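You operate a simulated robot arm through the tools that you are given. There is no shell and no other tool.

You run a simulated two-armed robot. Do the job below in one go: nothing can be reset, and whatever is moved stays where it is left.

TASK
Switch the blue socket off, unplug it, then wipe the oil smear off the supply board.
Fine: free the collar, stand the blue mains plug in its holder, put the yellow pad back; the red socket stays off. What is to be rubbed or washed off counts as gone when no trace of it is left.

The check looks at the end state, three seconds after you hand in, the way a careful person would. Anything else that was tipped, shoved, dropped, spilled or broken makes it a failure.

THE ROBOT
Two 7-joint arms with two-finger parallel grippers on one trunk that stands fixed in place. Base frame: the origin is at the foot of the trunk, x ahead of it, y to its left, z up. Readings come in mm, rad, newtons and seconds.
The left shoulder is at [50, 158, 1197], the right one opposite. With the tool pointing down near the work surface each hand reaches from about 100 to 660 mm from the base axis, measured 20 degrees to its own side. Payload 3.91 kg a hand.
The TCP of each hand is the grasp point between the finger pads, 30 mm short of the fingertips. In the tool frame z runs along the fingers and y along their closing line. The gripper opens to 110 mm. The fingers are 20 mm wide and 10 mm thick; the gripper's body (48 by 112 mm) begins 55 mm behind the TCP.
Orientation is that of the tool frame in the base frame, as a unit quaternion [x, y, z, w]. With the fingers straight down and closing along the base's y, the tool's x points along the base's -x, its y along +y and its z along -z.

THE INTERFACE
- The arms move only by the tool jog_arm. It takes "left_moves", "right_moves" or both (then of equal length, played together; a hand with none holds still); each is one flat list of numbers, 7 for each row, row after row: the shift along the base's x, y, z in m, then the turn, a rotation vector about the base's x, y, z in rad, then the gripper command, from -1 (fully open) to 1 (shut), values between in proportion. In form: [dx, dy, dz, ax, ay, az, jaw, dx, dy, dz, ax, ay, az, jaw, ...]. A call has 1 to 20 rows; each row shifts and turns the commanded pose from where the row before left it. Rows are played at 5 a second. More than 50 mm and 0.15 rad between two rows, or a gripper value outside its range, and nothing of the call is played. Where a pose cannot be reached the arm comes as near as it can. A force on the tool above 50 N (or 10 N above the force at the start of the call, whichever is more), or a blocked arm, ends the call early, and 0.2 s more pass. Each finger travels about 153 mm/s and halts on what it meets, pressing with about 23 N; the grip force reading is that of the motor and also rises with nothing between the fingers. The clock runs only during rows and for 0.2 s after the last one: add rows that do not move to give the fingers time. The reply holds the time, the measured pose of the TCP, the force on the tool along the base axes, the opening and the grip force, in the units named above and with some noise, with the torque about the TCP (base axes, N m) and any sound that the robot's microphone picked up, and new pictures: "show" is both (left out), scene, wrist or none (wrist: the cameras of the hands that moved).
- Cameras (640 x 400 px; columns grow to the right, rows downward): "scene" is now at [113.1, 39.3, 1399.5]; the picture's right is [0.42, -0.91, 0.00], its down [-0.09, -0.04, -0.99] and it looks along [0.90, 0.42, -0.10] (base axes); focal length 214 px, centre (320, 200). "left" rides on the left gripper at [72, -17, -103] in its tool frame; the picture's right is [0.23, 0.97, 0.00], its down [-0.76, 0.18, -0.62] and it looks along [-0.61, 0.14, 0.78] (tool axes); focal length 222 px, centre (320, 200). "right" rides on the right gripper at [72, 17, -103] in its tool frame; the picture's right is [-0.23, 0.97, 0.00], its down [-0.76, -0.18, -0.62] and it looks along [-0.61, -0.14, 0.78] (tool axes); focal length 222 px, centre (320, 200).
- lift_body(by): slides the trunk up (or, below 0, down) by that many mm; the arms and the scene camera ride with it, the base frame stays. It gives what a move gives, with no picture.
- head_to(pan, tilt): turns the head with the scene camera to pan (to the left, within 1.396 rad either way) and tilt (down, from -0.506 to 1.204), counted from straight ahead of the robot. It gives what a move gives, and a new picture of the scene camera.
- locate(camera, pixels): for up to 12 pixels [column, row] of the newest picture of that camera ("zoom" is the newest enlarged one), the place [x, y, z] in the base frame of the surface seen there, good to about 2 mm, but the place of the scene camera against the robot may be out by one fixed shift of up to 25 mm in any direction. No time passes.
- inspect(camera, box): a new picture of the part [left, top, right, bottom] of that camera's present view, enlarged. No time passes.
- hand_in(): hands the job in; it is judged then, once.

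Open the grippers and draw the arms clear of the work before you hand the job in, unless the task says otherwise.

The tools are called as name(argument=value, ...) on one line, values as JSON. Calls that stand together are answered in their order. jog_arm: Moves the arms, as the interface text tells. Its arguments: {"type":"object","properties":{"left_moves":{"type":"array","items":{"type":"number"}},"right_moves":{"type":"array","items":{"type":"number"}},"show":{"type":"string","enum":["both","scene","wrist","none"]}},"required":[]} The other tools are called the same way: lift_body (by) slides the trunk up or down; head_to (pan, tilt) turns the head that bears the scene camera; locate (camera, pixels) gives the place of the surface under pixels of a picture; inspect (camera, box) takes an enlarged picture of a part of a camera's view; hand_in () hands the job in.

At the start:

```text
time: 0.0
left_tcp_pos: [291.3, 431.0, 1421.7]
left_tool_rot: [0.0, 1.0, 0.001, 0.0]
left_ft_force: [0.7, 0.1, 0.4]
left_ft_torque: [0.01, 0.02, 0.02]
left_gripper_width: 110.1
left_finger_force: 0.1
right_tcp_pos: [280.1, 3.3, 1379.0]
right_tool_rot: [0.001, 1.0, 0.001, 0.001]
right_ft_force: [0.5, 0.0, -0.2]
right_ft_torque: [0.03, 0.03, 0.02]
right_gripper_width: 110.1
right_finger_force: 0.1
trunk travel left (down, up): [-439.0, 43.0]
head pan, tilt: [0.438, 0.103]
```

scene: 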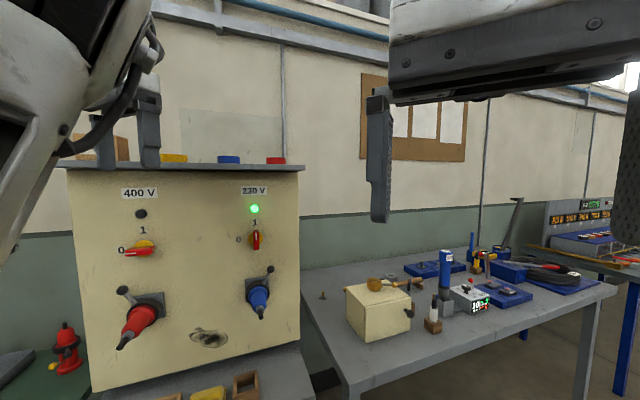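
right: 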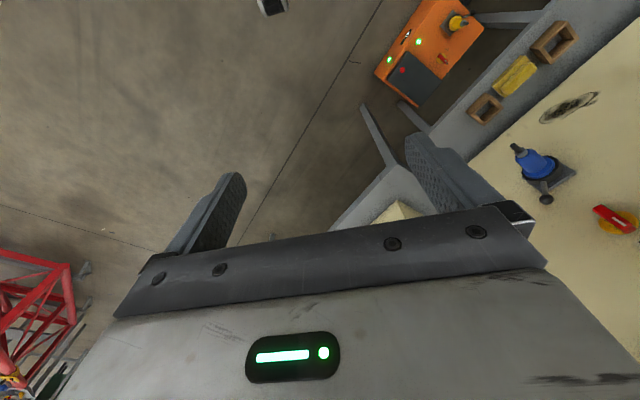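
left: 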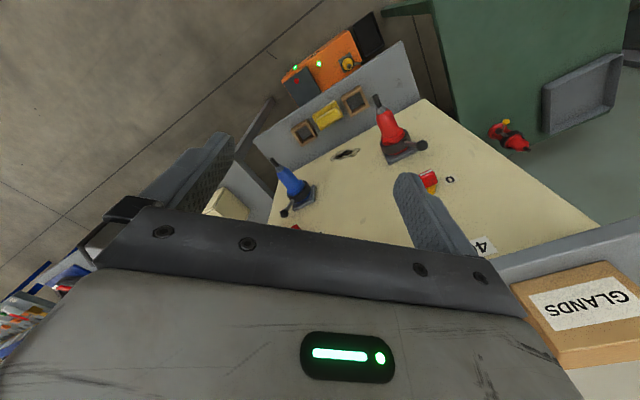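

The scene shows the board with the 400 V red socket at left (140,320) and the 230 V blue socket at right (258,300), a smear at (210,338), and a yellow pad with two holders at the bottom (210,392). I tilt the head down to see the board and its tray better.

head_to(pan=0.75, tilt=0.4)

```text
time: 0.8
left_tcp_pos: [292.0, 430.0, 1422.3]
left_tool_rot: [0.0, 1.0, 0.002, 0.0]
left_ft_force: [-0.3, 0.3, -0.8]
left_ft_torque: [-0.01, -0.01, -0.02]
left_gripper_width: 109.8
left_finger_force: 0.1
right_tcp_pos: [279.3, 3.8, 1378.9]
right_tool_rot: [0.001, 1.0, 0.001, 0.001]
right_ft_force: [0.2, -0.3, -0.1]
right_ft_torque: [0.01, 0.03, -0.03]
right_gripper_width: 110.0
right_finger_force: 0.0
trunk travel left (down, up): [-439.0, 43.0]
head pan, tilt: [0.75, 0.4]
```

scene: 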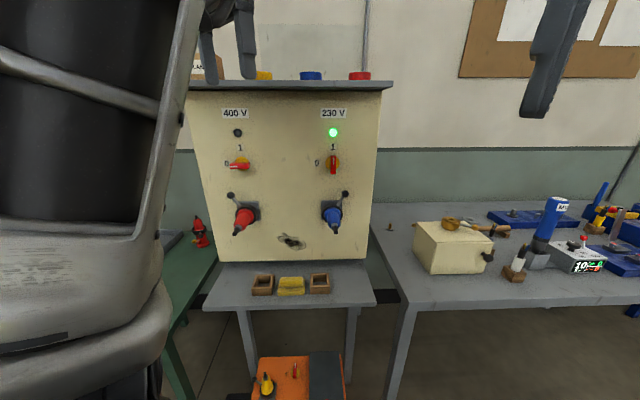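

Now the board, its two switches (238,163) and (333,163), plugs (243,220) and (332,216), and the shelf with holders and pad are visible. I zoom in on them.

inspect(camera="scene", box=[190, 95, 390, 220])

inspect(camera="scene", box=[200, 180, 380, 300])

locate(camera="scene", pixels=[[238, 163], [333, 163], [333, 132], [242, 218], [332, 214], [345, 194], [291, 241], [262, 285], [292, 285], [320, 283], [210, 255], [365, 255]])

```text
3.20 times, centred on (290, 158) of scene
```

zoom: 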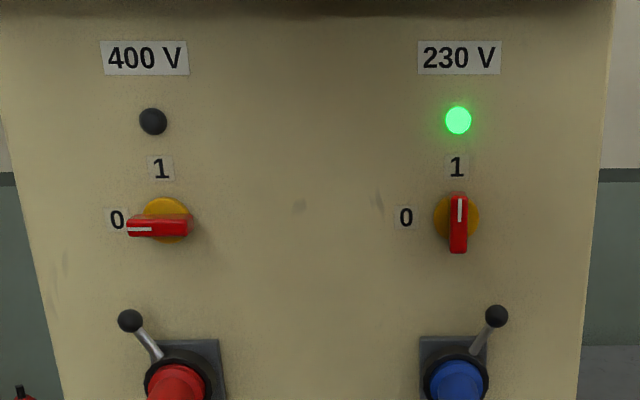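

```text
3.33 times, centred on (290, 240) of scene
```

zoom: 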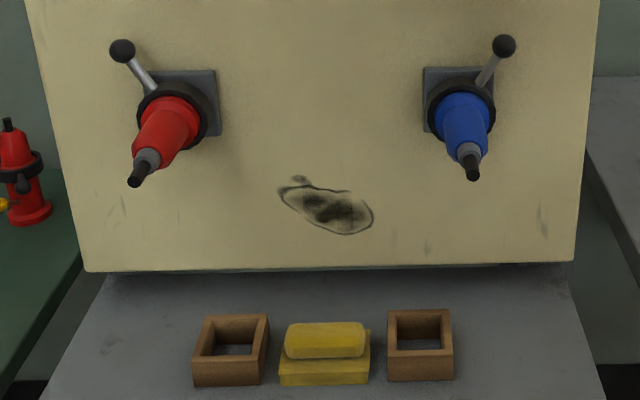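

```text
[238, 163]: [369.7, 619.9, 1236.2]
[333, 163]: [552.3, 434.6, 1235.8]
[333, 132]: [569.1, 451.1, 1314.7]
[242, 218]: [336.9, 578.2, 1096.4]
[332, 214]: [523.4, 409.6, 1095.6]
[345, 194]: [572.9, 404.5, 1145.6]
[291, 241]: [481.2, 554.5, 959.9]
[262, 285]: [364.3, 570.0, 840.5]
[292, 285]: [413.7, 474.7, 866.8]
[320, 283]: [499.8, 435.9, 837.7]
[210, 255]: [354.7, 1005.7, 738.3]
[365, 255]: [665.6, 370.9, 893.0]
```

The blue switch points up to 1 and its lamp is lit; the red one is at 0. I look closer at the wrist views of sockets and holders, and at the red thing on the green bench.

inspect(camera="left", box=[240, 60, 440, 185])

inspect(camera="right", box=[440, 0, 640, 240])

inspect(camera="scene", box=[170, 200, 250, 260])

inspect(camera="scene", box=[240, 260, 350, 310])

inspect(camera="left", box=[430, 60, 630, 185])

```text
3.20 times, centred on (340, 122) of left
```

zoom: 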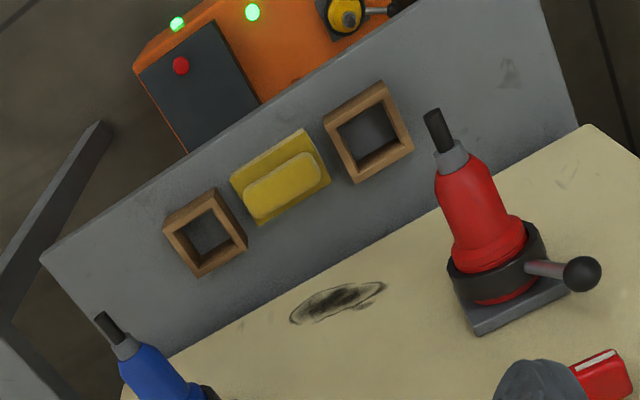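

```text
1.67 times, centred on (540, 120) of right
```

zoom: 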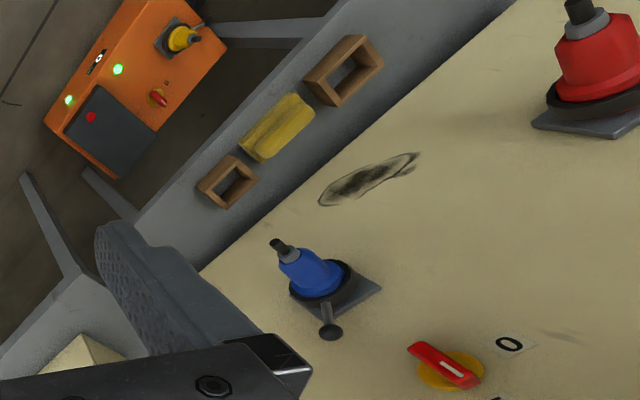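

```text
6.67 times, centred on (210, 230) of scene
```

zoom: 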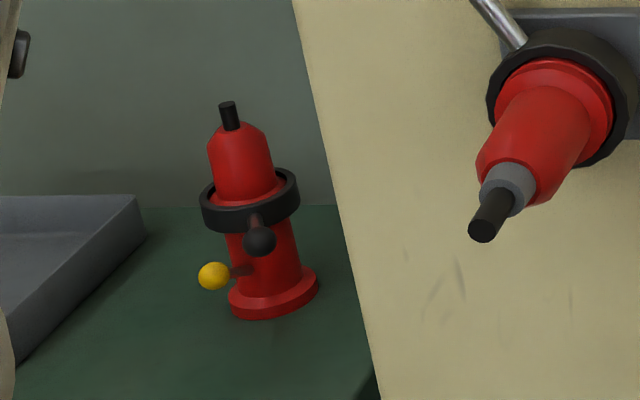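

```text
5.82 times, centred on (295, 285) of scene
```

zoom: 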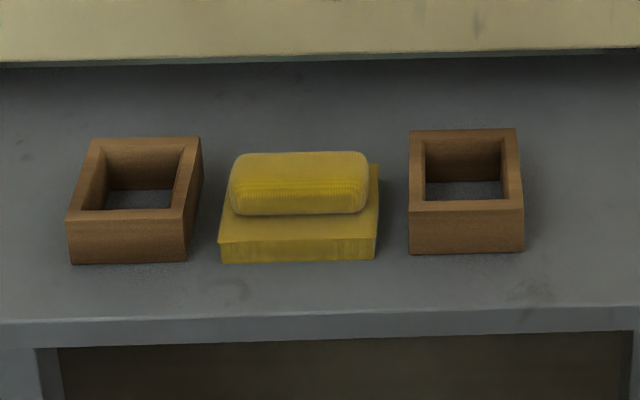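

```text
3.20 times, centred on (530, 122) of left
```

zoom: 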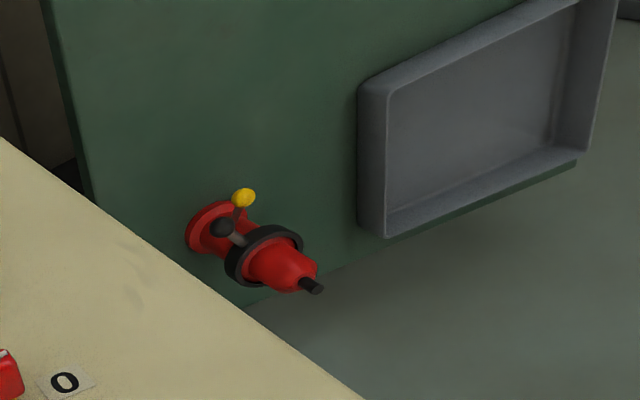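

The pad sits between two wooden holders, and the plugs stick straight out of the board, which faces the robot at about 45°. I turn the left hand to point at the board (yaw 45°, then pitch forward), staying about 250 mm from it, and move the right hand a little aside.

jog_arm(left_moves=[0.0065, -0.017, -0.02, 0, 0, 0.13, -1, 0.0065, -0.017, -0.02, 0, 0, 0.13, -1, 0.0065, -0.017, -0.02, 0, 0, 0.13, -1, 0.0065, -0.017, -0.02, 0, 0, 0.13, -1, 0.0065, -0.017, -0.02, 0, 0, 0.13, -1, 0.0065, -0.017, -0.02, 0, 0, 0.13, -1, 0, 0, 0, 0.1003, -0.1017, 0, -1, 0, 0, 0, 0.1003, -0.1017, 0, -1, 0, 0, 0, 0.1003, -0.1017, 0, -1, 0, 0, 0, 0.1003, -0.1017, 0, -1, 0, 0, 0, 0.1003, -0.1017, 0, -1], right_moves=[0, -0.02, 0, 0, 0, 0, -1, 0, -0.02, 0, 0, 0, 0, -1, 0, -0.02, 0, 0, 0, 0, -1, 0, -0.02, 0, 0, 0, 0, -1, 0, -0.02, 0, 0, 0, 0, -1, 0, -0.02, 0, 0, 0, 0, -1, 0, -0.02, 0, 0, 0, 0, -1, 0, -0.02, 0, 0, 0, 0, -1, 0, 0, 0, 0, 0, 0, -1, 0, 0, 0, 0, 0, 0, -1, 0, 0, 0, 0, 0, 0, -1], show="both")

```text
time: 3.2
left_tcp_pos: [342.8, 381.0, 1311.6]
left_tool_rot: [-0.355, 0.866, 0.133, 0.325]
left_ft_force: [-0.4, -0.2, 0.2]
left_ft_torque: [-0.01, 0.01, -0.02]
left_gripper_width: 110.0
left_finger_force: 0.1
left hand out of reach, approached as far as the arm can: row 4, 5, 6, 7, 8
right_tcp_pos: [280.6, -155.9, 1377.3]
right_tool_rot: [0.0, 1.0, 0.001, 0.001]
right_ft_force: [0.0, -0.3, 0.4]
right_ft_torque: [-0.03, 0.0, 0.01]
right_gripper_width: 109.9
right_finger_force: 0.1
trunk travel left (down, up): [-439.0, 43.0]
head pan, tilt: [0.75, 0.4]
```

scene: 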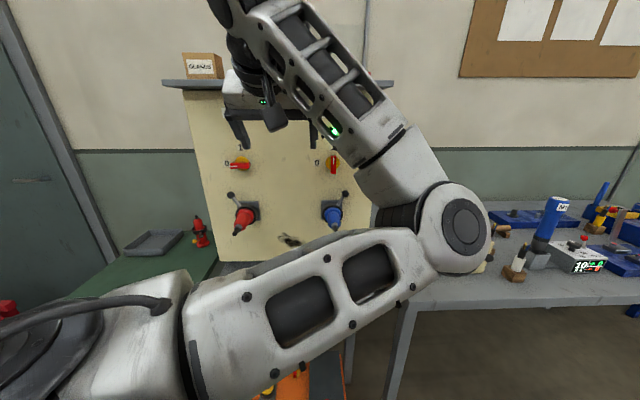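
right: 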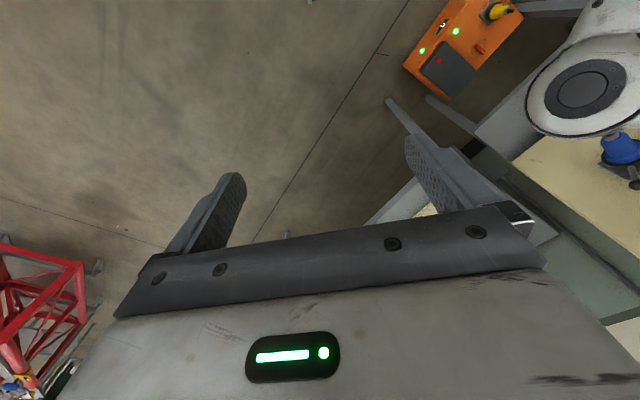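
left: 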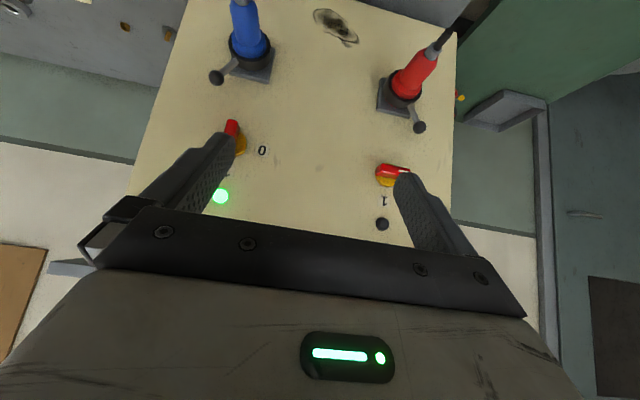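

The arm's elbow has swung out to the right at (460,230). I check where it is and how close it is to the bench items.

locate(camera="scene", pixels=[[460, 230], [400, 330], [380, 180], [320, 80], [260, 110], [430, 270]])

locate(camera="left", pixels=[[233, 128], [222, 196], [262, 152], [248, 50], [216, 77], [335, 25], [150, 200], [440, 230], [270, 75], [395, 170], [382, 224], [300, 130]])

```text
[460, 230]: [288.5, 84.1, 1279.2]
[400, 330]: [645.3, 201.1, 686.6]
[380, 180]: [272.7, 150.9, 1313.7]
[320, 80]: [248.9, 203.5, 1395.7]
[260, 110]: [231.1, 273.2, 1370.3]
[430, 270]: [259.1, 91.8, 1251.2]
```

```text
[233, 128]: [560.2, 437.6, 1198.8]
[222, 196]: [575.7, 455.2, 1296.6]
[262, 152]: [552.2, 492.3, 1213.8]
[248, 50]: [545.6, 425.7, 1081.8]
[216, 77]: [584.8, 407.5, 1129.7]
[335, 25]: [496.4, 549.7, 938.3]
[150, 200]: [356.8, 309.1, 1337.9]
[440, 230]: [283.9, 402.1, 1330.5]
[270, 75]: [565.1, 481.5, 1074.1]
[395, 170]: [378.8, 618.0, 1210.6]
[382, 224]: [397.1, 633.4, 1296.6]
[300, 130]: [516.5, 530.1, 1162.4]
```

The wrist view gives a consistent frame: the board is the plane (x+y)/√2≈740 at exactly 45°; the blue switch bar is near [560,440,1218], and the scene camera is out by about [-7,-4,+18]. I finish pitching the left hand to horizontal.

jog_arm(left_moves=[0, 0, 0, 0.1009, -0.1009, 0, -1, 0, 0, 0, 0.1009, -0.1009, 0, -1, 0, 0, 0, 0.1009, -0.1009, 0, -1, 0, 0, 0, 0.1009, -0.1009, 0, -1, 0, 0, 0, 0.1009, -0.1009, 0, -1, 0, 0, 0, 0.1009, -0.1009, 0, -1, 0, 0, 0, 0, 0, 0, -1], show="both")

```text
time: 4.8
left_tcp_pos: [359.5, 383.0, 1325.9]
left_tool_rot: [-0.27, 0.653, 0.272, 0.653]
left_ft_force: [-0.5, -0.1, -0.4]
left_ft_torque: [-0.05, 0.02, 0.01]
left_gripper_width: 110.1
left_finger_force: 0.2
left hand out of reach, approached as far as the arm can: row 5, 6
right_tcp_pos: [279.3, -155.5, 1377.2]
right_tool_rot: [0.0, 1.0, 0.001, 0.001]
right_ft_force: [-0.4, -0.1, -0.8]
right_ft_torque: [0.0, 0.04, 0.04]
right_gripper_width: 109.8
right_finger_force: 0.0
trunk travel left (down, up): [-439.0, 43.0]
head pan, tilt: [0.75, 0.4]
```

scene: 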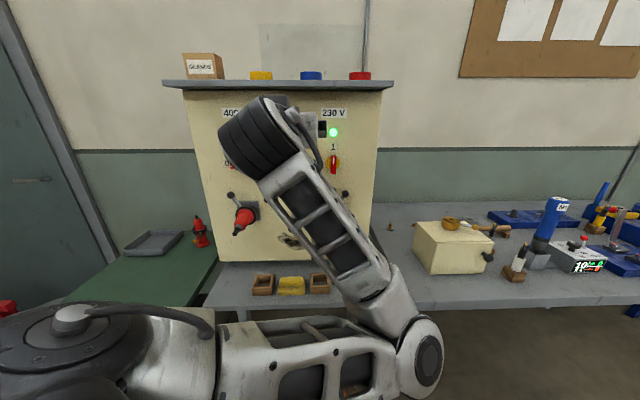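
left: 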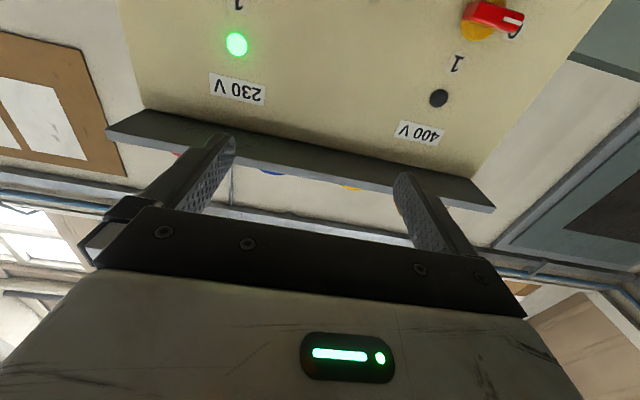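

The hand is now exactly aimed into the board (tool x down). I bring it in front of the blue switch at standoff, narrowing the jaws to about 50 mm.

jog_arm(left_moves=[0.025, -0.0038, -0.0216, 0, 0, 0, 0.1, 0.025, -0.0038, -0.0216, 0, 0, 0, 0.1, 0.025, -0.0038, -0.0216, 0, 0, 0, 0.1, 0.025, -0.0038, -0.0216, 0, 0, 0, 0.1, 0.025, -0.0038, -0.0216, 0, 0, 0, 0.1, 0, 0, 0, 0, 0, 0, 0.1], show="both")

```text
time: 6.2
left_tcp_pos: [481.7, 373.6, 1221.7]
left_tool_rot: [-0.264, 0.655, 0.272, 0.653]
left_ft_force: [1.0, 0.2, -0.5]
left_ft_torque: [-0.01, 0.01, -0.01]
left_gripper_width: 49.5
left_finger_force: 0.1
left hand out of reach, approached as far as the arm can: row 5
right_tcp_pos: [279.9, -156.2, 1379.4]
right_tool_rot: [0.0, 1.0, 0.0, 0.001]
right_ft_force: [-0.6, -0.4, -0.7]
right_ft_torque: [0.02, -0.01, -0.01]
right_gripper_width: 110.1
right_finger_force: 0.1
trunk travel left (down, up): [-439.0, 43.0]
head pan, tilt: [0.75, 0.4]
```

scene: 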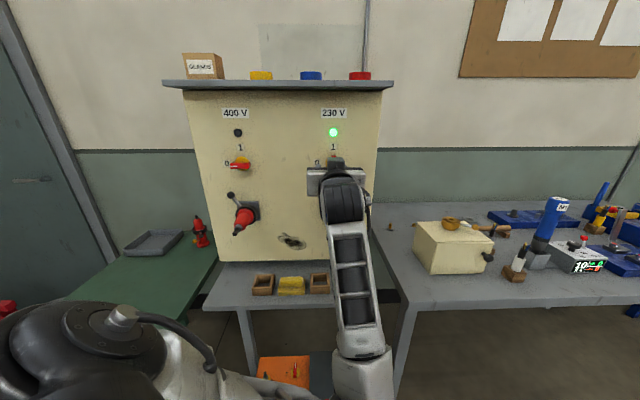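
left: 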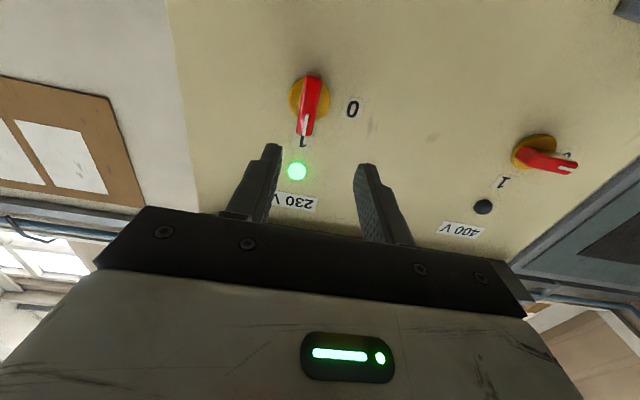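

The blue switch is now in the wrist view at (309,104), with its pointer at 1. I measure it and zoom in.

inspect(camera="left", box=[260, 50, 380, 190])

locate(camera="left", pixels=[[313, 80], [307, 130], [310, 105], [301, 105], [318, 105], [295, 95], [297, 171], [260, 100], [376, 210], [265, 180]])

```text
2.86 times, centred on (320, 120) of left
```

zoom: 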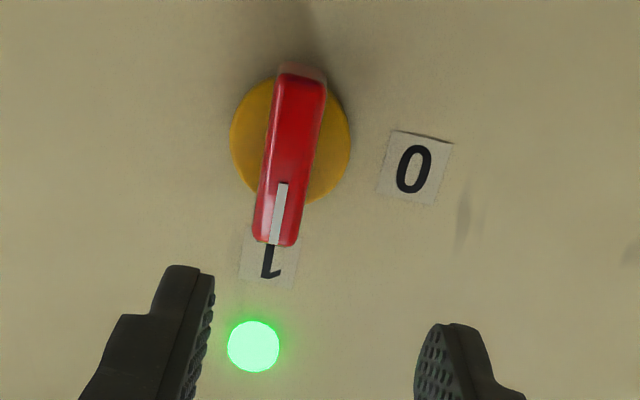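

```text
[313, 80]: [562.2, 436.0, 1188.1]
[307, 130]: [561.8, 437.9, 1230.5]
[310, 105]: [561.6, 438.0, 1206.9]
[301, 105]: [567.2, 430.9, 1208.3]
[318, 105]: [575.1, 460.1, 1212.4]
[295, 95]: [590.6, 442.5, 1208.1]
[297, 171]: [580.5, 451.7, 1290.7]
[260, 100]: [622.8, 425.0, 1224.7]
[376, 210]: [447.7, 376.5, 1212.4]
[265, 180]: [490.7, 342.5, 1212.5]
```

I take finer readings of the bar's edges and the mark along it.

locate(camera="left", pixels=[[306, 120], [306, 133], [300, 110], [298, 128], [312, 125], [315, 110], [309, 75], [318, 75], [313, 90], [306, 90], [319, 90], [310, 134]])

inspect(camera="left", box=[280, 65, 344, 145])

```text
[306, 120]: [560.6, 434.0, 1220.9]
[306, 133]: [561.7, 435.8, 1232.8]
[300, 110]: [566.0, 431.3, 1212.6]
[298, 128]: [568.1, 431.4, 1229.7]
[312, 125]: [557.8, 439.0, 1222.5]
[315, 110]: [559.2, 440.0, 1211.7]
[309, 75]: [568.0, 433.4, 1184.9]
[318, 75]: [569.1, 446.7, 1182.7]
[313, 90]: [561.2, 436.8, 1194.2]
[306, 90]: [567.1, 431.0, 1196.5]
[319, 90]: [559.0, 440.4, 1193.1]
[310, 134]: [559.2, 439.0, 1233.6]
```

```text
5.00 times, centred on (312, 105) of left
```

zoom: 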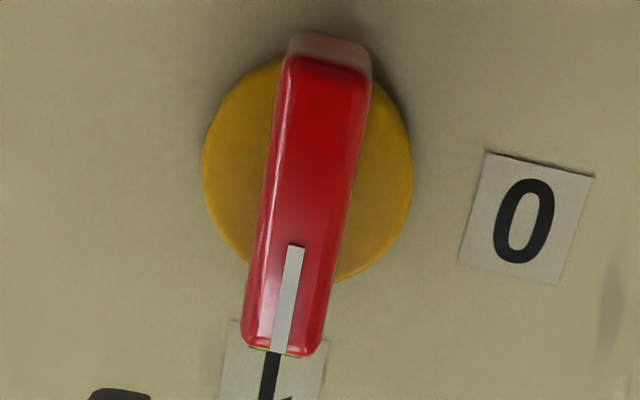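

The bar is centred at s=(x−y)/√2≈90, z≈1209, front at depth d≈706; my TCP is at s≈76, z≈1222, d≈605. I shift to line up and go forward 50 mm.

jog_arm(left_moves=[0.015, 0.0086, -0.0042, 0, 0, 0, 0.1, 0.015, 0.0086, -0.0042, 0, 0, 0, 0.1, 0.015, 0.0086, -0.0042, 0, 0, 0, 0.1, 0, 0, 0, 0, 0, 0, 0.1, 0, 0, 0, 0, 0, 0, 0.1], show="both")

```text
time: 7.4
left_tcp_pos: [524.9, 406.0, 1212.5]
left_tool_rot: [-0.269, 0.652, 0.278, 0.653]
left_ft_force: [0.2, 0.5, 0.6]
left_ft_torque: [-0.04, 0.03, -0.02]
left_gripper_width: 49.6
left_finger_force: 0.0
right_tcp_pos: [279.9, -156.4, 1378.3]
right_tool_rot: [-0.001, 1.0, 0.001, 0.001]
right_ft_force: [-1.1, 0.9, 1.2]
right_ft_torque: [-0.03, 0.04, -0.05]
right_gripper_width: 110.0
right_finger_force: 0.0
trunk travel left (down, up): [-439.0, 43.0]
head pan, tilt: [0.75, 0.4]
```

scene: 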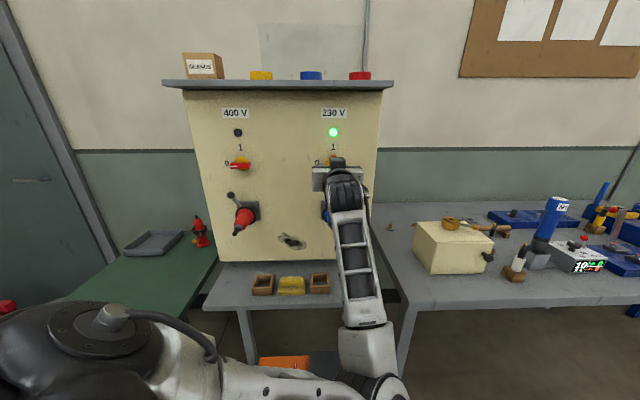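
left: 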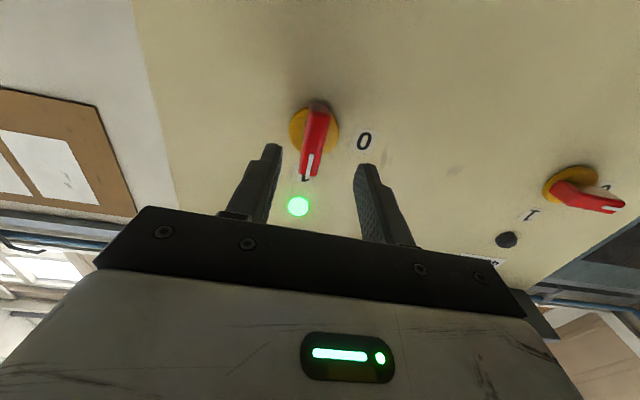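

The bar (316,145) lies between the finger lines (270,150) and (367,170). I re-measure it from here.

locate(camera="left", pixels=[[305, 150], [316, 150], [327, 130], [311, 120], [330, 118], [310, 172], [302, 172], [318, 172], [321, 112], [298, 206], [365, 170], [276, 150]])

inspect(camera="left", box=[250, 90, 390, 220])

```text
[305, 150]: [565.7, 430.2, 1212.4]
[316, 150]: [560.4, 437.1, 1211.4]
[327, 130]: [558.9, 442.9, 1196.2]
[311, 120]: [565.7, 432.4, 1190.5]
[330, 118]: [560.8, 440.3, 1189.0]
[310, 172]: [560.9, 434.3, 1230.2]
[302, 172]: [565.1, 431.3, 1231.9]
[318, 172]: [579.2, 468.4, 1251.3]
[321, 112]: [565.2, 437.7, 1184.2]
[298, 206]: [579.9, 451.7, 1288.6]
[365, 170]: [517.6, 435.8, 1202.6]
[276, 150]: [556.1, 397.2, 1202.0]
```

```text
3.08 times, centred on (320, 155) of left
```

zoom: 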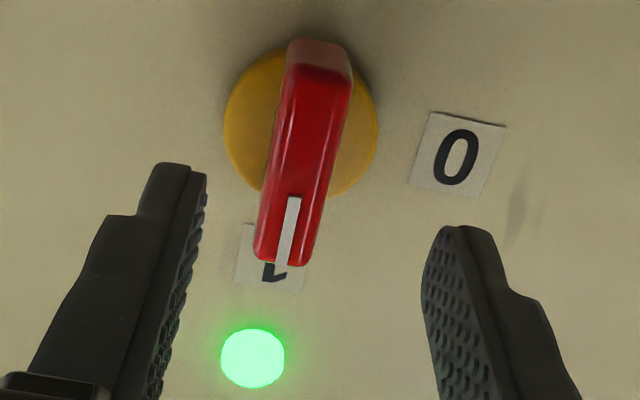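

The fingers straddle the bar, about 5 mm too far left. I shift right 5 mm, go 34 mm forward, then look.

jog_arm(left_moves=[0.0035, -0.0035, -0.003, 0, 0, 0, 0.1, 0.012, 0.012, 0, 0, 0, 0, 0.1, 0.012, 0.012, 0, 0, 0, 0, 0.1, 0, 0, 0, 0, 0, 0, 0.1], show="wrist")

```text
time: 8.4
left_tcp_pos: [554.6, 422.1, 1210.1]
left_tool_rot: [-0.27, 0.653, 0.273, 0.653]
left_ft_force: [-0.4, 0.8, -0.8]
left_ft_torque: [0.04, 0.0, 0.03]
left_gripper_width: 49.6
left_finger_force: 0.0
right_tcp_pos: [279.3, -156.7, 1377.8]
right_tool_rot: [-0.001, 1.0, 0.002, 0.001]
right_ft_force: [0.0, 0.0, -1.1]
right_ft_torque: [-0.02, 0.0, 0.02]
right_gripper_width: 109.9
right_finger_force: 0.0
trunk travel left (down, up): [-439.0, 43.0]
head pan, tilt: [0.75, 0.4]
```

left: 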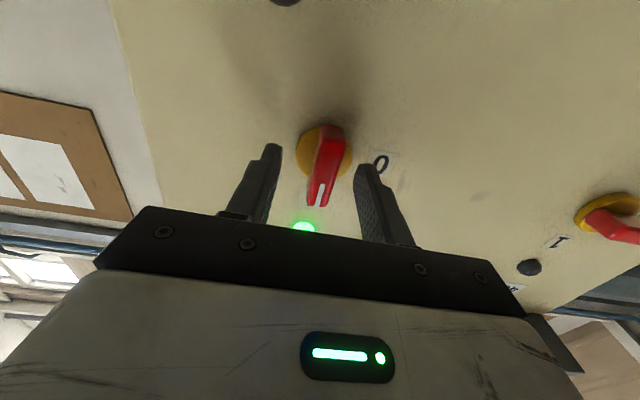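

The bar lies between the fingers. I close on it and turn it counter-clockwise (1 → 0, to the left) by a first 25°.

jog_arm(left_moves=[0, 0, 0, 0, 0, 0, 1, 0, 0, 0, 0, 0, 0, 1, 0, 0, 0, -0.101, -0.101, 0, 1, 0, 0, 0, -0.101, -0.101, 0, 1, 0, 0, 0, -0.101, -0.101, 0, 1], show="both")

```text
time: 9.4
left_tcp_pos: [557.4, 433.4, 1215.6]
left_tool_rot: [-0.331, 0.625, 0.177, 0.684]
left_ft_force: [-3.9, -32.0, -5.5]
left_ft_torque: [-0.51, 0.42, 0.29]
left_gripper_width: 16.7
left_finger_force: 44.5
left hand out of reach, approached as far as the arm can: row 3, 4
right_tcp_pos: [277.8, -159.7, 1378.3]
right_tool_rot: [0.0, 1.0, 0.002, 0.002]
right_ft_force: [-0.9, 0.0, 0.5]
right_ft_torque: [-0.02, -0.03, 0.0]
right_gripper_width: 110.0
right_finger_force: 0.1
trunk travel left (down, up): [-439.0, 43.0]
head pan, tilt: [0.75, 0.4]
stopped in row 4 (left hand): the force on the tool passed its limit at 93 N (the readings are from after the stop); the commanded pose is now the measured one
```

scene: 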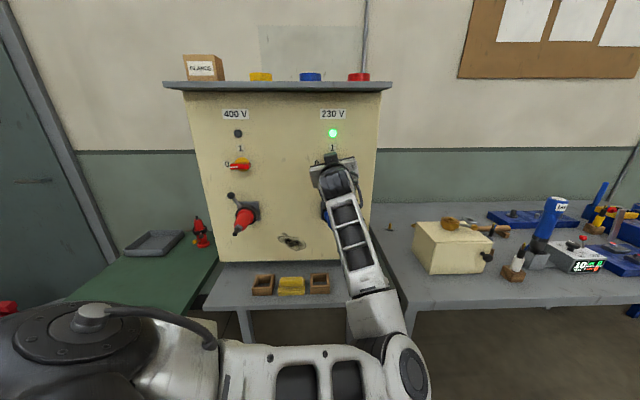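
left: 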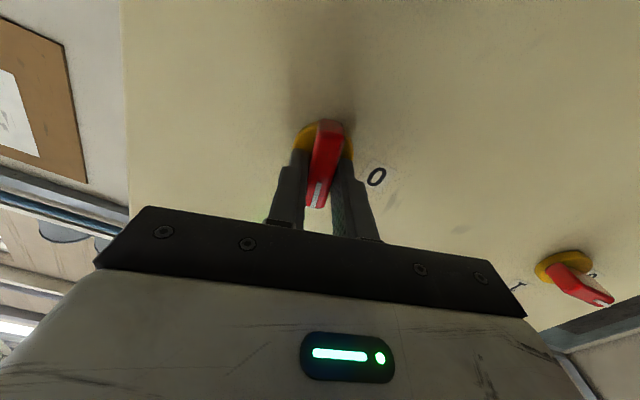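

The wrist cannot roll this way: the arm ran out of reach and the force stopped the move at 93 N; the bar still points to 1. I open, back off 50 mm and undo the roll; then I will push the bar's end round with closed fingertips instead.

jog_arm(left_moves=[0, 0, 0, 0, 0, 0, 0.1, 0, 0, 0, 0, 0, 0, 0.1, -0.0177, -0.0177, 0, 0, 0, 0, 0.1, -0.0177, -0.0177, 0, 0.083, 0.083, 0.0225, 0.1, 0, 0, 0, 0.083, 0.083, 0.0225, 0.1, 0, 0, 0, 0, 0, 0, 0.1], show="both")

```text
time: 10.8
left_tcp_pos: [514.2, 422.9, 1218.3]
left_tool_rot: [-0.275, 0.649, 0.283, 0.651]
left_ft_force: [-0.1, 0.2, 0.5]
left_ft_torque: [-0.04, 0.04, 0.0]
left_gripper_width: 49.6
left_finger_force: 0.2
left hand out of reach, approached as far as the arm can: row 3
right_tcp_pos: [279.5, -156.1, 1378.1]
right_tool_rot: [0.0, 1.0, 0.002, 0.002]
right_ft_force: [0.1, 0.7, 0.4]
right_ft_torque: [-0.02, 0.02, -0.01]
right_gripper_width: 110.0
right_finger_force: 0.1
trunk travel left (down, up): [-439.0, 43.0]
head pan, tilt: [0.75, 0.4]
```

scene: 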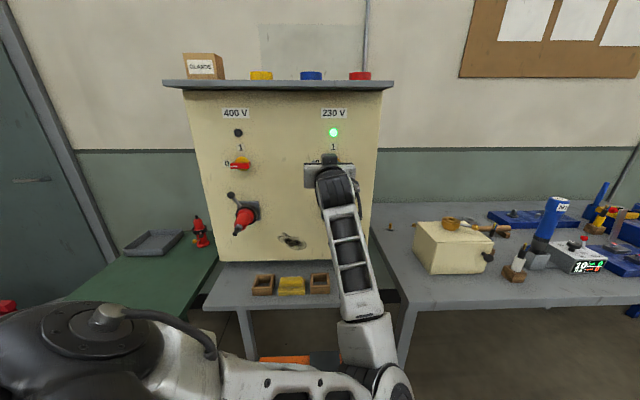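
left: 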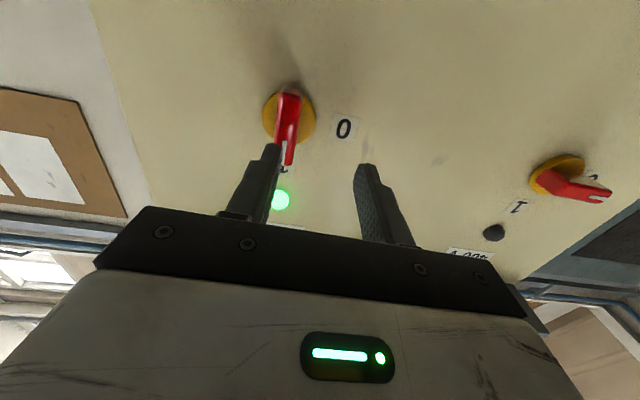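

The bar is still at 1. I close the fingers and move to the right of the bar (s≈114, z≈1235), staying in front of it.

jog_arm(left_moves=[0.0175, -0.0175, 0.0085, 0, 0, 0, 1, 0.0175, -0.0175, 0.0085, 0, 0, 0, 1, 0, 0, 0, 0, 0, 0, 1, 0, 0, 0, 0, 0, 0, 1], show="wrist")

```text
time: 11.8
left_tcp_pos: [541.7, 401.7, 1240.6]
left_tool_rot: [-0.271, 0.653, 0.28, 0.65]
left_ft_force: [0.8, 0.1, -0.2]
left_ft_torque: [0.02, 0.03, -0.04]
left_gripper_width: 0.2
left_finger_force: 22.6
left hand out of reach, approached as far as the arm can: row 2
right_tcp_pos: [280.1, -156.5, 1377.3]
right_tool_rot: [0.0, 1.0, 0.001, 0.0]
right_ft_force: [-1.1, 0.5, -0.5]
right_ft_torque: [-0.03, -0.01, 0.03]
right_gripper_width: 109.8
right_finger_force: 0.0
trunk travel left (down, up): [-439.0, 43.0]
head pan, tilt: [0.75, 0.4]
```

left: 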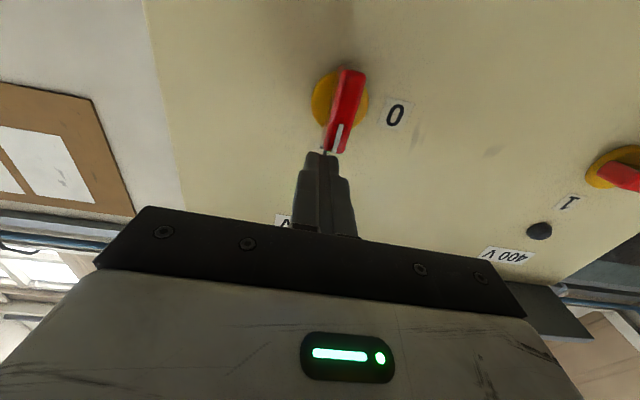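

The arm hits its limit again while moving right, so I want to see how it is folded. I look down with the head.

head_to(pan=0.6, tilt=0.9)

```text
time: 12.7
left_tcp_pos: [542.4, 402.2, 1240.2]
left_tool_rot: [-0.272, 0.652, 0.279, 0.65]
left_ft_force: [-0.5, 0.6, -0.2]
left_ft_torque: [0.0, 0.01, -0.01]
left_gripper_width: 0.0
left_finger_force: 23.2
right_tcp_pos: [280.3, -156.5, 1377.3]
right_tool_rot: [-0.001, 1.0, 0.001, 0.0]
right_ft_force: [-0.8, 0.2, -0.2]
right_ft_torque: [-0.01, 0.0, 0.01]
right_gripper_width: 109.9
right_finger_force: 0.0
trunk travel left (down, up): [-439.0, 43.0]
head pan, tilt: [0.6, 0.901]
```

scene: 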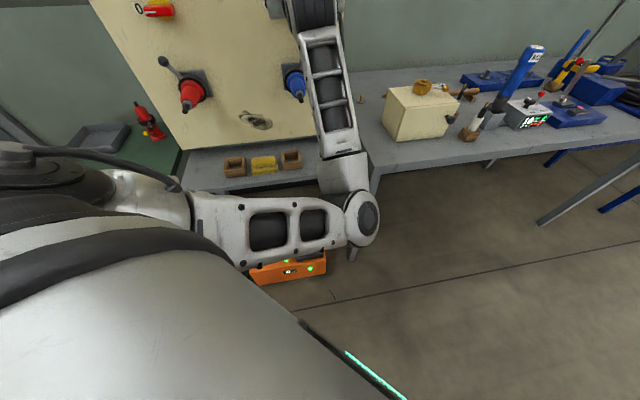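

locate(camera="scene", pixels=[[362, 218], [340, 175], [330, 110], [325, 70], [250, 225], [130, 185], [40, 170], [310, 15]])

```text
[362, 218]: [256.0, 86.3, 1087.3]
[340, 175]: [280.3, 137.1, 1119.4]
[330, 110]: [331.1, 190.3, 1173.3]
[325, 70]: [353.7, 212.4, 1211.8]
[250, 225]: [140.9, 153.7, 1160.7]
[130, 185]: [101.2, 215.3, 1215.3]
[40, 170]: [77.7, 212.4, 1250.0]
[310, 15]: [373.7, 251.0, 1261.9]
```

The elbow sits low and inside, and it is the roll that is at its limit. I roll the hand the other way (clockwise, 24°) to get slack, then see whether it can move right.

jog_arm(left_moves=[0, 0, 0, 0.099, 0.099, 0, 1, 0, 0, 0, 0.099, 0.099, 0, 1, 0, 0, 0, 0.099, 0.099, 0, 1, 0.006, -0.016, 0, 0, 0, 0, 1, 0, 0, 0, 0, 0, 0, 1], show="both")

```text
time: 13.9
left_tcp_pos: [549.8, 387.7, 1241.7]
left_tool_rot: [-0.133, 0.691, 0.41, 0.58]
left_ft_force: [-0.6, 0.9, 0.2]
left_ft_torque: [-0.01, 0.02, -0.02]
left_gripper_width: 0.0
left_finger_force: 22.6
right_tcp_pos: [279.8, -155.3, 1378.9]
right_tool_rot: [0.0, 1.0, 0.001, 0.0]
right_ft_force: [0.3, -0.1, 0.0]
right_ft_torque: [-0.03, 0.02, 0.03]
right_gripper_width: 110.2
right_finger_force: 0.1
trunk travel left (down, up): [-439.0, 43.0]
head pan, tilt: [0.6, 0.901]
```

scene: 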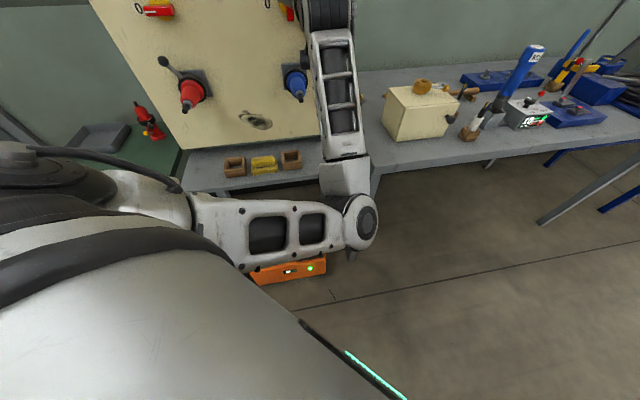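
left: 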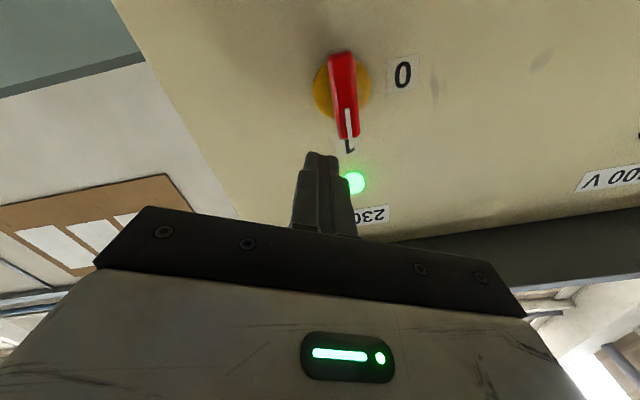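

Rolling clockwise works and gave room (TCP now at s≈115, d≈663). I roll on to 90° so the closed fingertips form a square block again with the camera at the left, then push.

jog_arm(left_moves=[0, 0, 0, 0.1018, 0.1018, 0, 1, 0, 0, 0, 0.1018, 0.1018, 0, 1, 0, 0, 0, 0.1018, 0.1018, 0, 1, 0, 0, 0, 0.1018, 0.1018, 0, 1, 0, 0, 0, 0.1018, 0.1018, 0, 1, 0, 0, 0, 0.1018, 0.1018, 0, 1, 0, 0, 0, 0.1018, 0.1018, 0, 1, 0, 0, 0, 0.1018, 0.1018, 0, 1, 0, 0, 0, 0, 0, 0, 1], show="both")

```text
time: 15.9
left_tcp_pos: [550.9, 382.4, 1238.2]
left_tool_rot: [0.271, 0.649, 0.658, 0.27]
left_ft_force: [-0.4, 0.1, -0.2]
left_ft_torque: [-0.01, 0.02, 0.01]
left_gripper_width: 0.3
left_finger_force: 22.7
right_tcp_pos: [279.2, -156.6, 1377.5]
right_tool_rot: [0.0, 1.0, 0.001, 0.0]
right_ft_force: [-0.5, -0.3, 0.3]
right_ft_torque: [0.0, 0.02, -0.04]
right_gripper_width: 110.0
right_finger_force: 0.1
trunk travel left (down, up): [-439.0, 43.0]
head pan, tilt: [0.6, 0.901]
```

scene: 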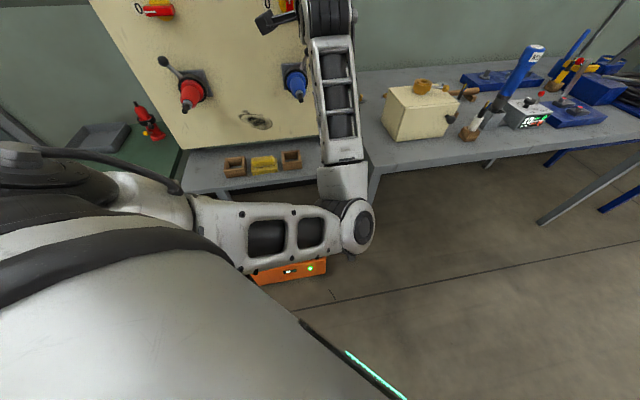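
left: 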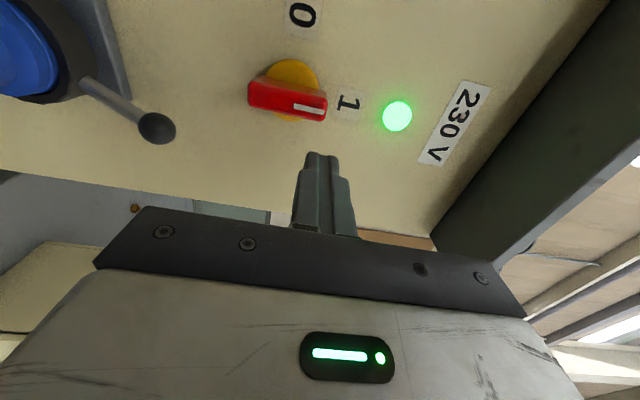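

Now I see the switch from its left, lever and plug too. I measure bar and fingertip from this view.

locate(camera="left", pixels=[[260, 97], [320, 106], [290, 100], [290, 117], [255, 82], [397, 116], [158, 128], [100, 90], [321, 160], [322, 200], [25, 50], [290, 85]])

```text
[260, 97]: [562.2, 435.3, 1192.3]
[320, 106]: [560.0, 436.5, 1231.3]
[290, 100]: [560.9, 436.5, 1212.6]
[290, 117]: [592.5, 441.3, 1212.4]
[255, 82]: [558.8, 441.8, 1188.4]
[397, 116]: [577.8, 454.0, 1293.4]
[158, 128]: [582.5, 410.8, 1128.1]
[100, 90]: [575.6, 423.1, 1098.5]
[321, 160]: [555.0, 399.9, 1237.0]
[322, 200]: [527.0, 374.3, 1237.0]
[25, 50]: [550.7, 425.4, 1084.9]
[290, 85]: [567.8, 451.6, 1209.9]
```

The closed block's left face is at s≈109 and the bar's right edge at s≈96. I go 30 mm forward beside the bar's top end and then sweep it along an arc to the left and down, stopping on excess force.

jog_arm(left_moves=[0.0106, 0.0106, -0.0025, 0, 0, 0, 1, 0.0106, 0.0106, 0, 0, 0, 0, 1, -0.0064, 0.0064, 0, 0, 0, 0, 1, -0.005, 0.005, 0, 0, 0, 0, 1, -0.005, 0.005, 0, 0, 0, 0, 1, 0, 0, 0, 0, 0, 0, 1], show="wrist")

```text
time: 17.3
left_tcp_pos: [554.2, 421.2, 1234.2]
left_tool_rot: [0.269, 0.649, 0.658, 0.27]
left_ft_force: [0.5, 0.3, -0.1]
left_ft_torque: [0.05, -0.01, 0.0]
left_gripper_width: 0.1
left_finger_force: 23.2
right_tcp_pos: [280.0, -155.5, 1377.9]
right_tool_rot: [0.0, 1.0, 0.001, 0.0]
right_ft_force: [-0.1, 0.3, -0.3]
right_ft_torque: [-0.01, -0.01, -0.01]
right_gripper_width: 110.1
right_finger_force: 0.2
trunk travel left (down, up): [-439.0, 43.0]
head pan, tilt: [0.6, 0.901]
```

left: 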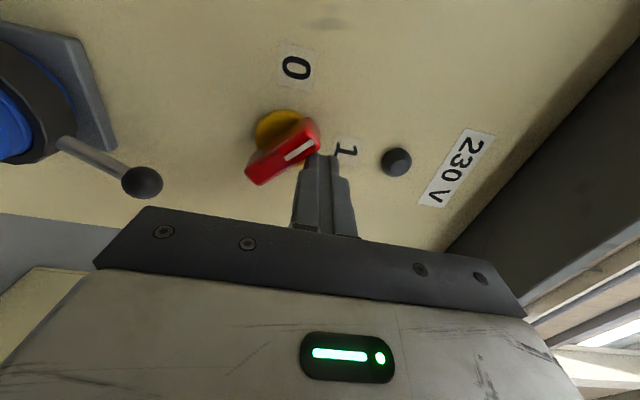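

The bar is turning and the lamp has already gone dark. I continue the arc down onto 0.

jog_arm(left_moves=[-0.004, 0.004, -0.001, 0, 0, 0, 1, -0.0035, 0.0035, -0.004, 0, 0, 0, 1, -0.001, 0.001, -0.004, 0, 0, 0, 1, 0, 0, 0, 0, 0, 0, 1], show="wrist")

```text
time: 18.3
left_tcp_pos: [546.1, 430.2, 1226.3]
left_tool_rot: [0.268, 0.649, 0.659, 0.27]
left_ft_force: [2.0, 1.2, 1.8]
left_ft_torque: [0.03, -0.04, 0.0]
left_gripper_width: 0.0
left_finger_force: 23.0
right_tcp_pos: [280.3, -156.2, 1378.3]
right_tool_rot: [0.001, 1.0, 0.0, 0.0]
right_ft_force: [0.2, -0.3, 0.5]
right_ft_torque: [-0.04, -0.02, -0.01]
right_gripper_width: 109.8
right_finger_force: 0.1
trunk travel left (down, up): [-439.0, 43.0]
head pan, tilt: [0.6, 0.901]
```

left: 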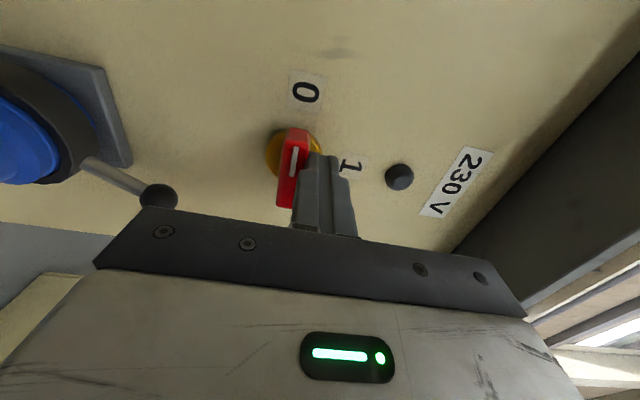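

The bar now points at 0. I check that it is fully over by locating both ends of its front.

locate(camera="left", pixels=[[296, 140], [292, 165], [286, 195], [284, 195], [279, 190], [285, 145], [305, 145]])

inspect(camera="left", box=[240, 70, 400, 220])

```text
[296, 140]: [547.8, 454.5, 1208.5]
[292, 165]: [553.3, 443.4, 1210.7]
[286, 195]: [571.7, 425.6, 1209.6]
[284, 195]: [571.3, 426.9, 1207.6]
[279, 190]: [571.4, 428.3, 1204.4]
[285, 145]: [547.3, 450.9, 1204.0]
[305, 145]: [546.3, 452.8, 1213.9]
```

```text
2.67 times, centred on (320, 145) of left
```

zoom: 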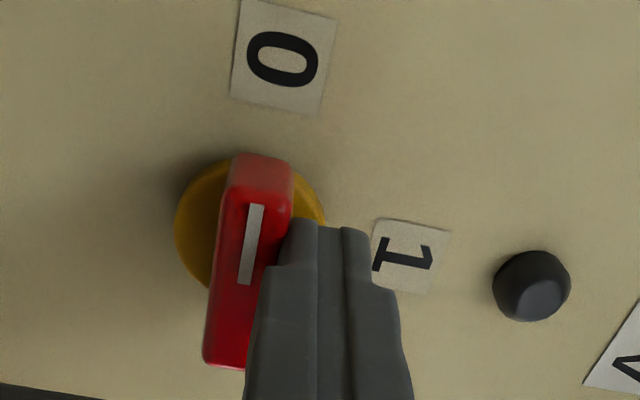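

The bar is level at z≈1204–1214, pointing at 0, and the lamp is off: the socket is switched off. I back away and shift to look at the lever and plug.

jog_arm(left_moves=[0, 0, 0.003, 0, 0, 0, 1, -0.0159, -0.0159, 0, 0, 0, 0, 1, -0.0159, -0.0159, 0, 0, 0, 0, 1, -0.0159, -0.0159, 0, 0, 0, 0, 1, 0.0125, -0.0125, -0.015, 0, 0, 0, 1, 0.0125, -0.0125, -0.015, 0, 0, 0, 1, 0, 0, 0, 0, 0, 0, 1], show="both")

head_to(pan=0.75, tilt=0.5)

```text
time: 19.9
left_tcp_pos: [522.6, 354.4, 1197.8]
left_tool_rot: [0.27, 0.649, 0.658, 0.27]
left_ft_force: [0.1, -0.3, -0.2]
left_ft_torque: [-0.01, -0.01, -0.03]
left_gripper_width: 0.2
left_finger_force: 23.1
right_tcp_pos: [280.0, -155.2, 1378.3]
right_tool_rot: [0.0, 1.0, 0.0, 0.0]
right_ft_force: [0.3, 0.5, 0.2]
right_ft_torque: [0.04, 0.01, 0.0]
right_gripper_width: 110.3
right_finger_force: 0.1
trunk travel left (down, up): [-439.0, 43.0]
head pan, tilt: [0.6, 0.901]
```

scene: 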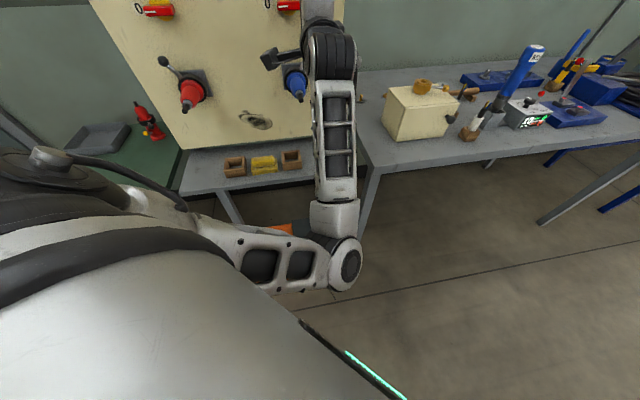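
left: 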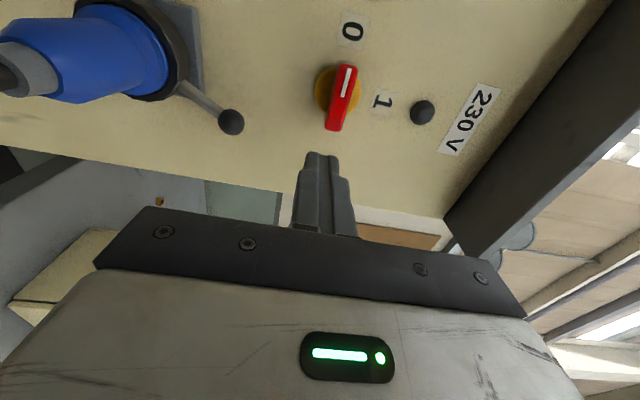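

```text
time: 20.8
left_tcp_pos: [522.2, 356.4, 1198.3]
left_tool_rot: [0.269, 0.649, 0.659, 0.27]
left_ft_force: [0.2, 0.1, 0.7]
left_ft_torque: [0.02, 0.0, 0.03]
left_gripper_width: 0.0
left_finger_force: 22.5
right_tcp_pos: [279.4, -156.8, 1377.7]
right_tool_rot: [0.0, 1.0, 0.001, -0.001]
right_ft_force: [-0.7, 0.9, 0.5]
right_ft_torque: [0.02, 0.0, 0.01]
right_gripper_width: 110.0
right_finger_force: 0.1
trunk travel left (down, up): [-439.0, 43.0]
head pan, tilt: [0.75, 0.499]
```

scene: 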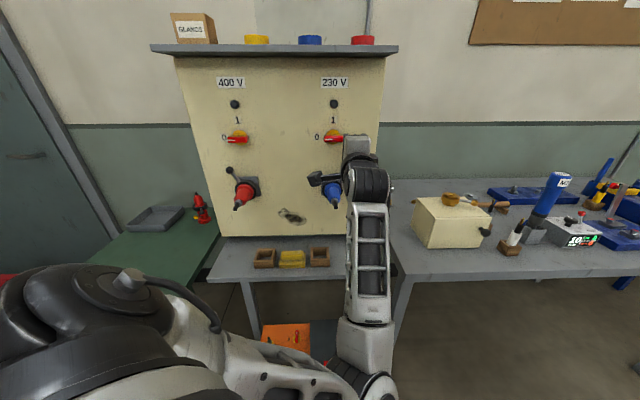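

Both lamps are dark and both bars point at 0. I look closely at the plug, collar and lever for marks and measure them.

inspect(camera="left", box=[0, 0, 280, 175])

locate(camera="left", pixels=[[231, 121], [195, 95], [180, 85], [205, 100], [150, 90], [145, 40], [90, 40], [60, 30], [60, 90], [30, 60], [10, 50], [185, 40]])

inspect(camera="scene", box=[220, 150, 280, 220])

```text
2.29 times, centred on (140, 88) of left
```

zoom: 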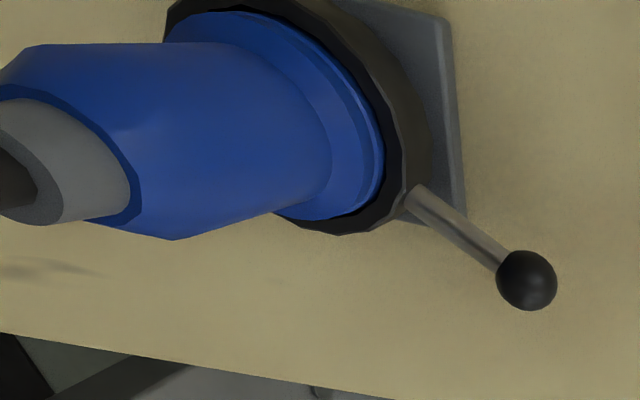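

```text
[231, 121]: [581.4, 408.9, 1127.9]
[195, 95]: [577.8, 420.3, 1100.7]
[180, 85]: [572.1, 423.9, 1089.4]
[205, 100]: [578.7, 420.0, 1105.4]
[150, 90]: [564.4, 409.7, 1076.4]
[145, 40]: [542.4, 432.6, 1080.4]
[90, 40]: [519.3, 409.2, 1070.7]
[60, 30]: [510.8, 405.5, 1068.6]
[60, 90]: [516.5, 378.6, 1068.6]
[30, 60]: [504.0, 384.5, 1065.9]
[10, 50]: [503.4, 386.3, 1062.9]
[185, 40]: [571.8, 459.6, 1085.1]
```

```text
5.71 times, centred on (250, 185) of scene
```

zoom: 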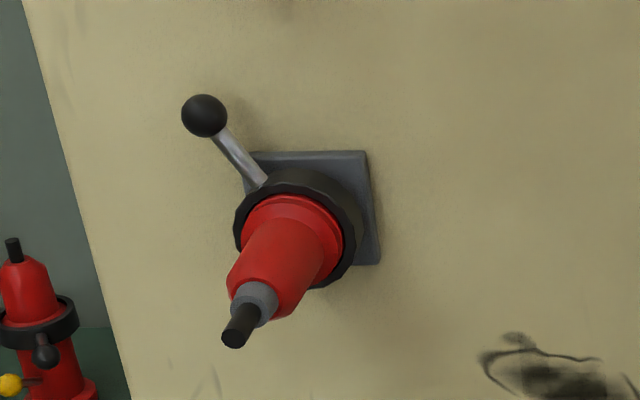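

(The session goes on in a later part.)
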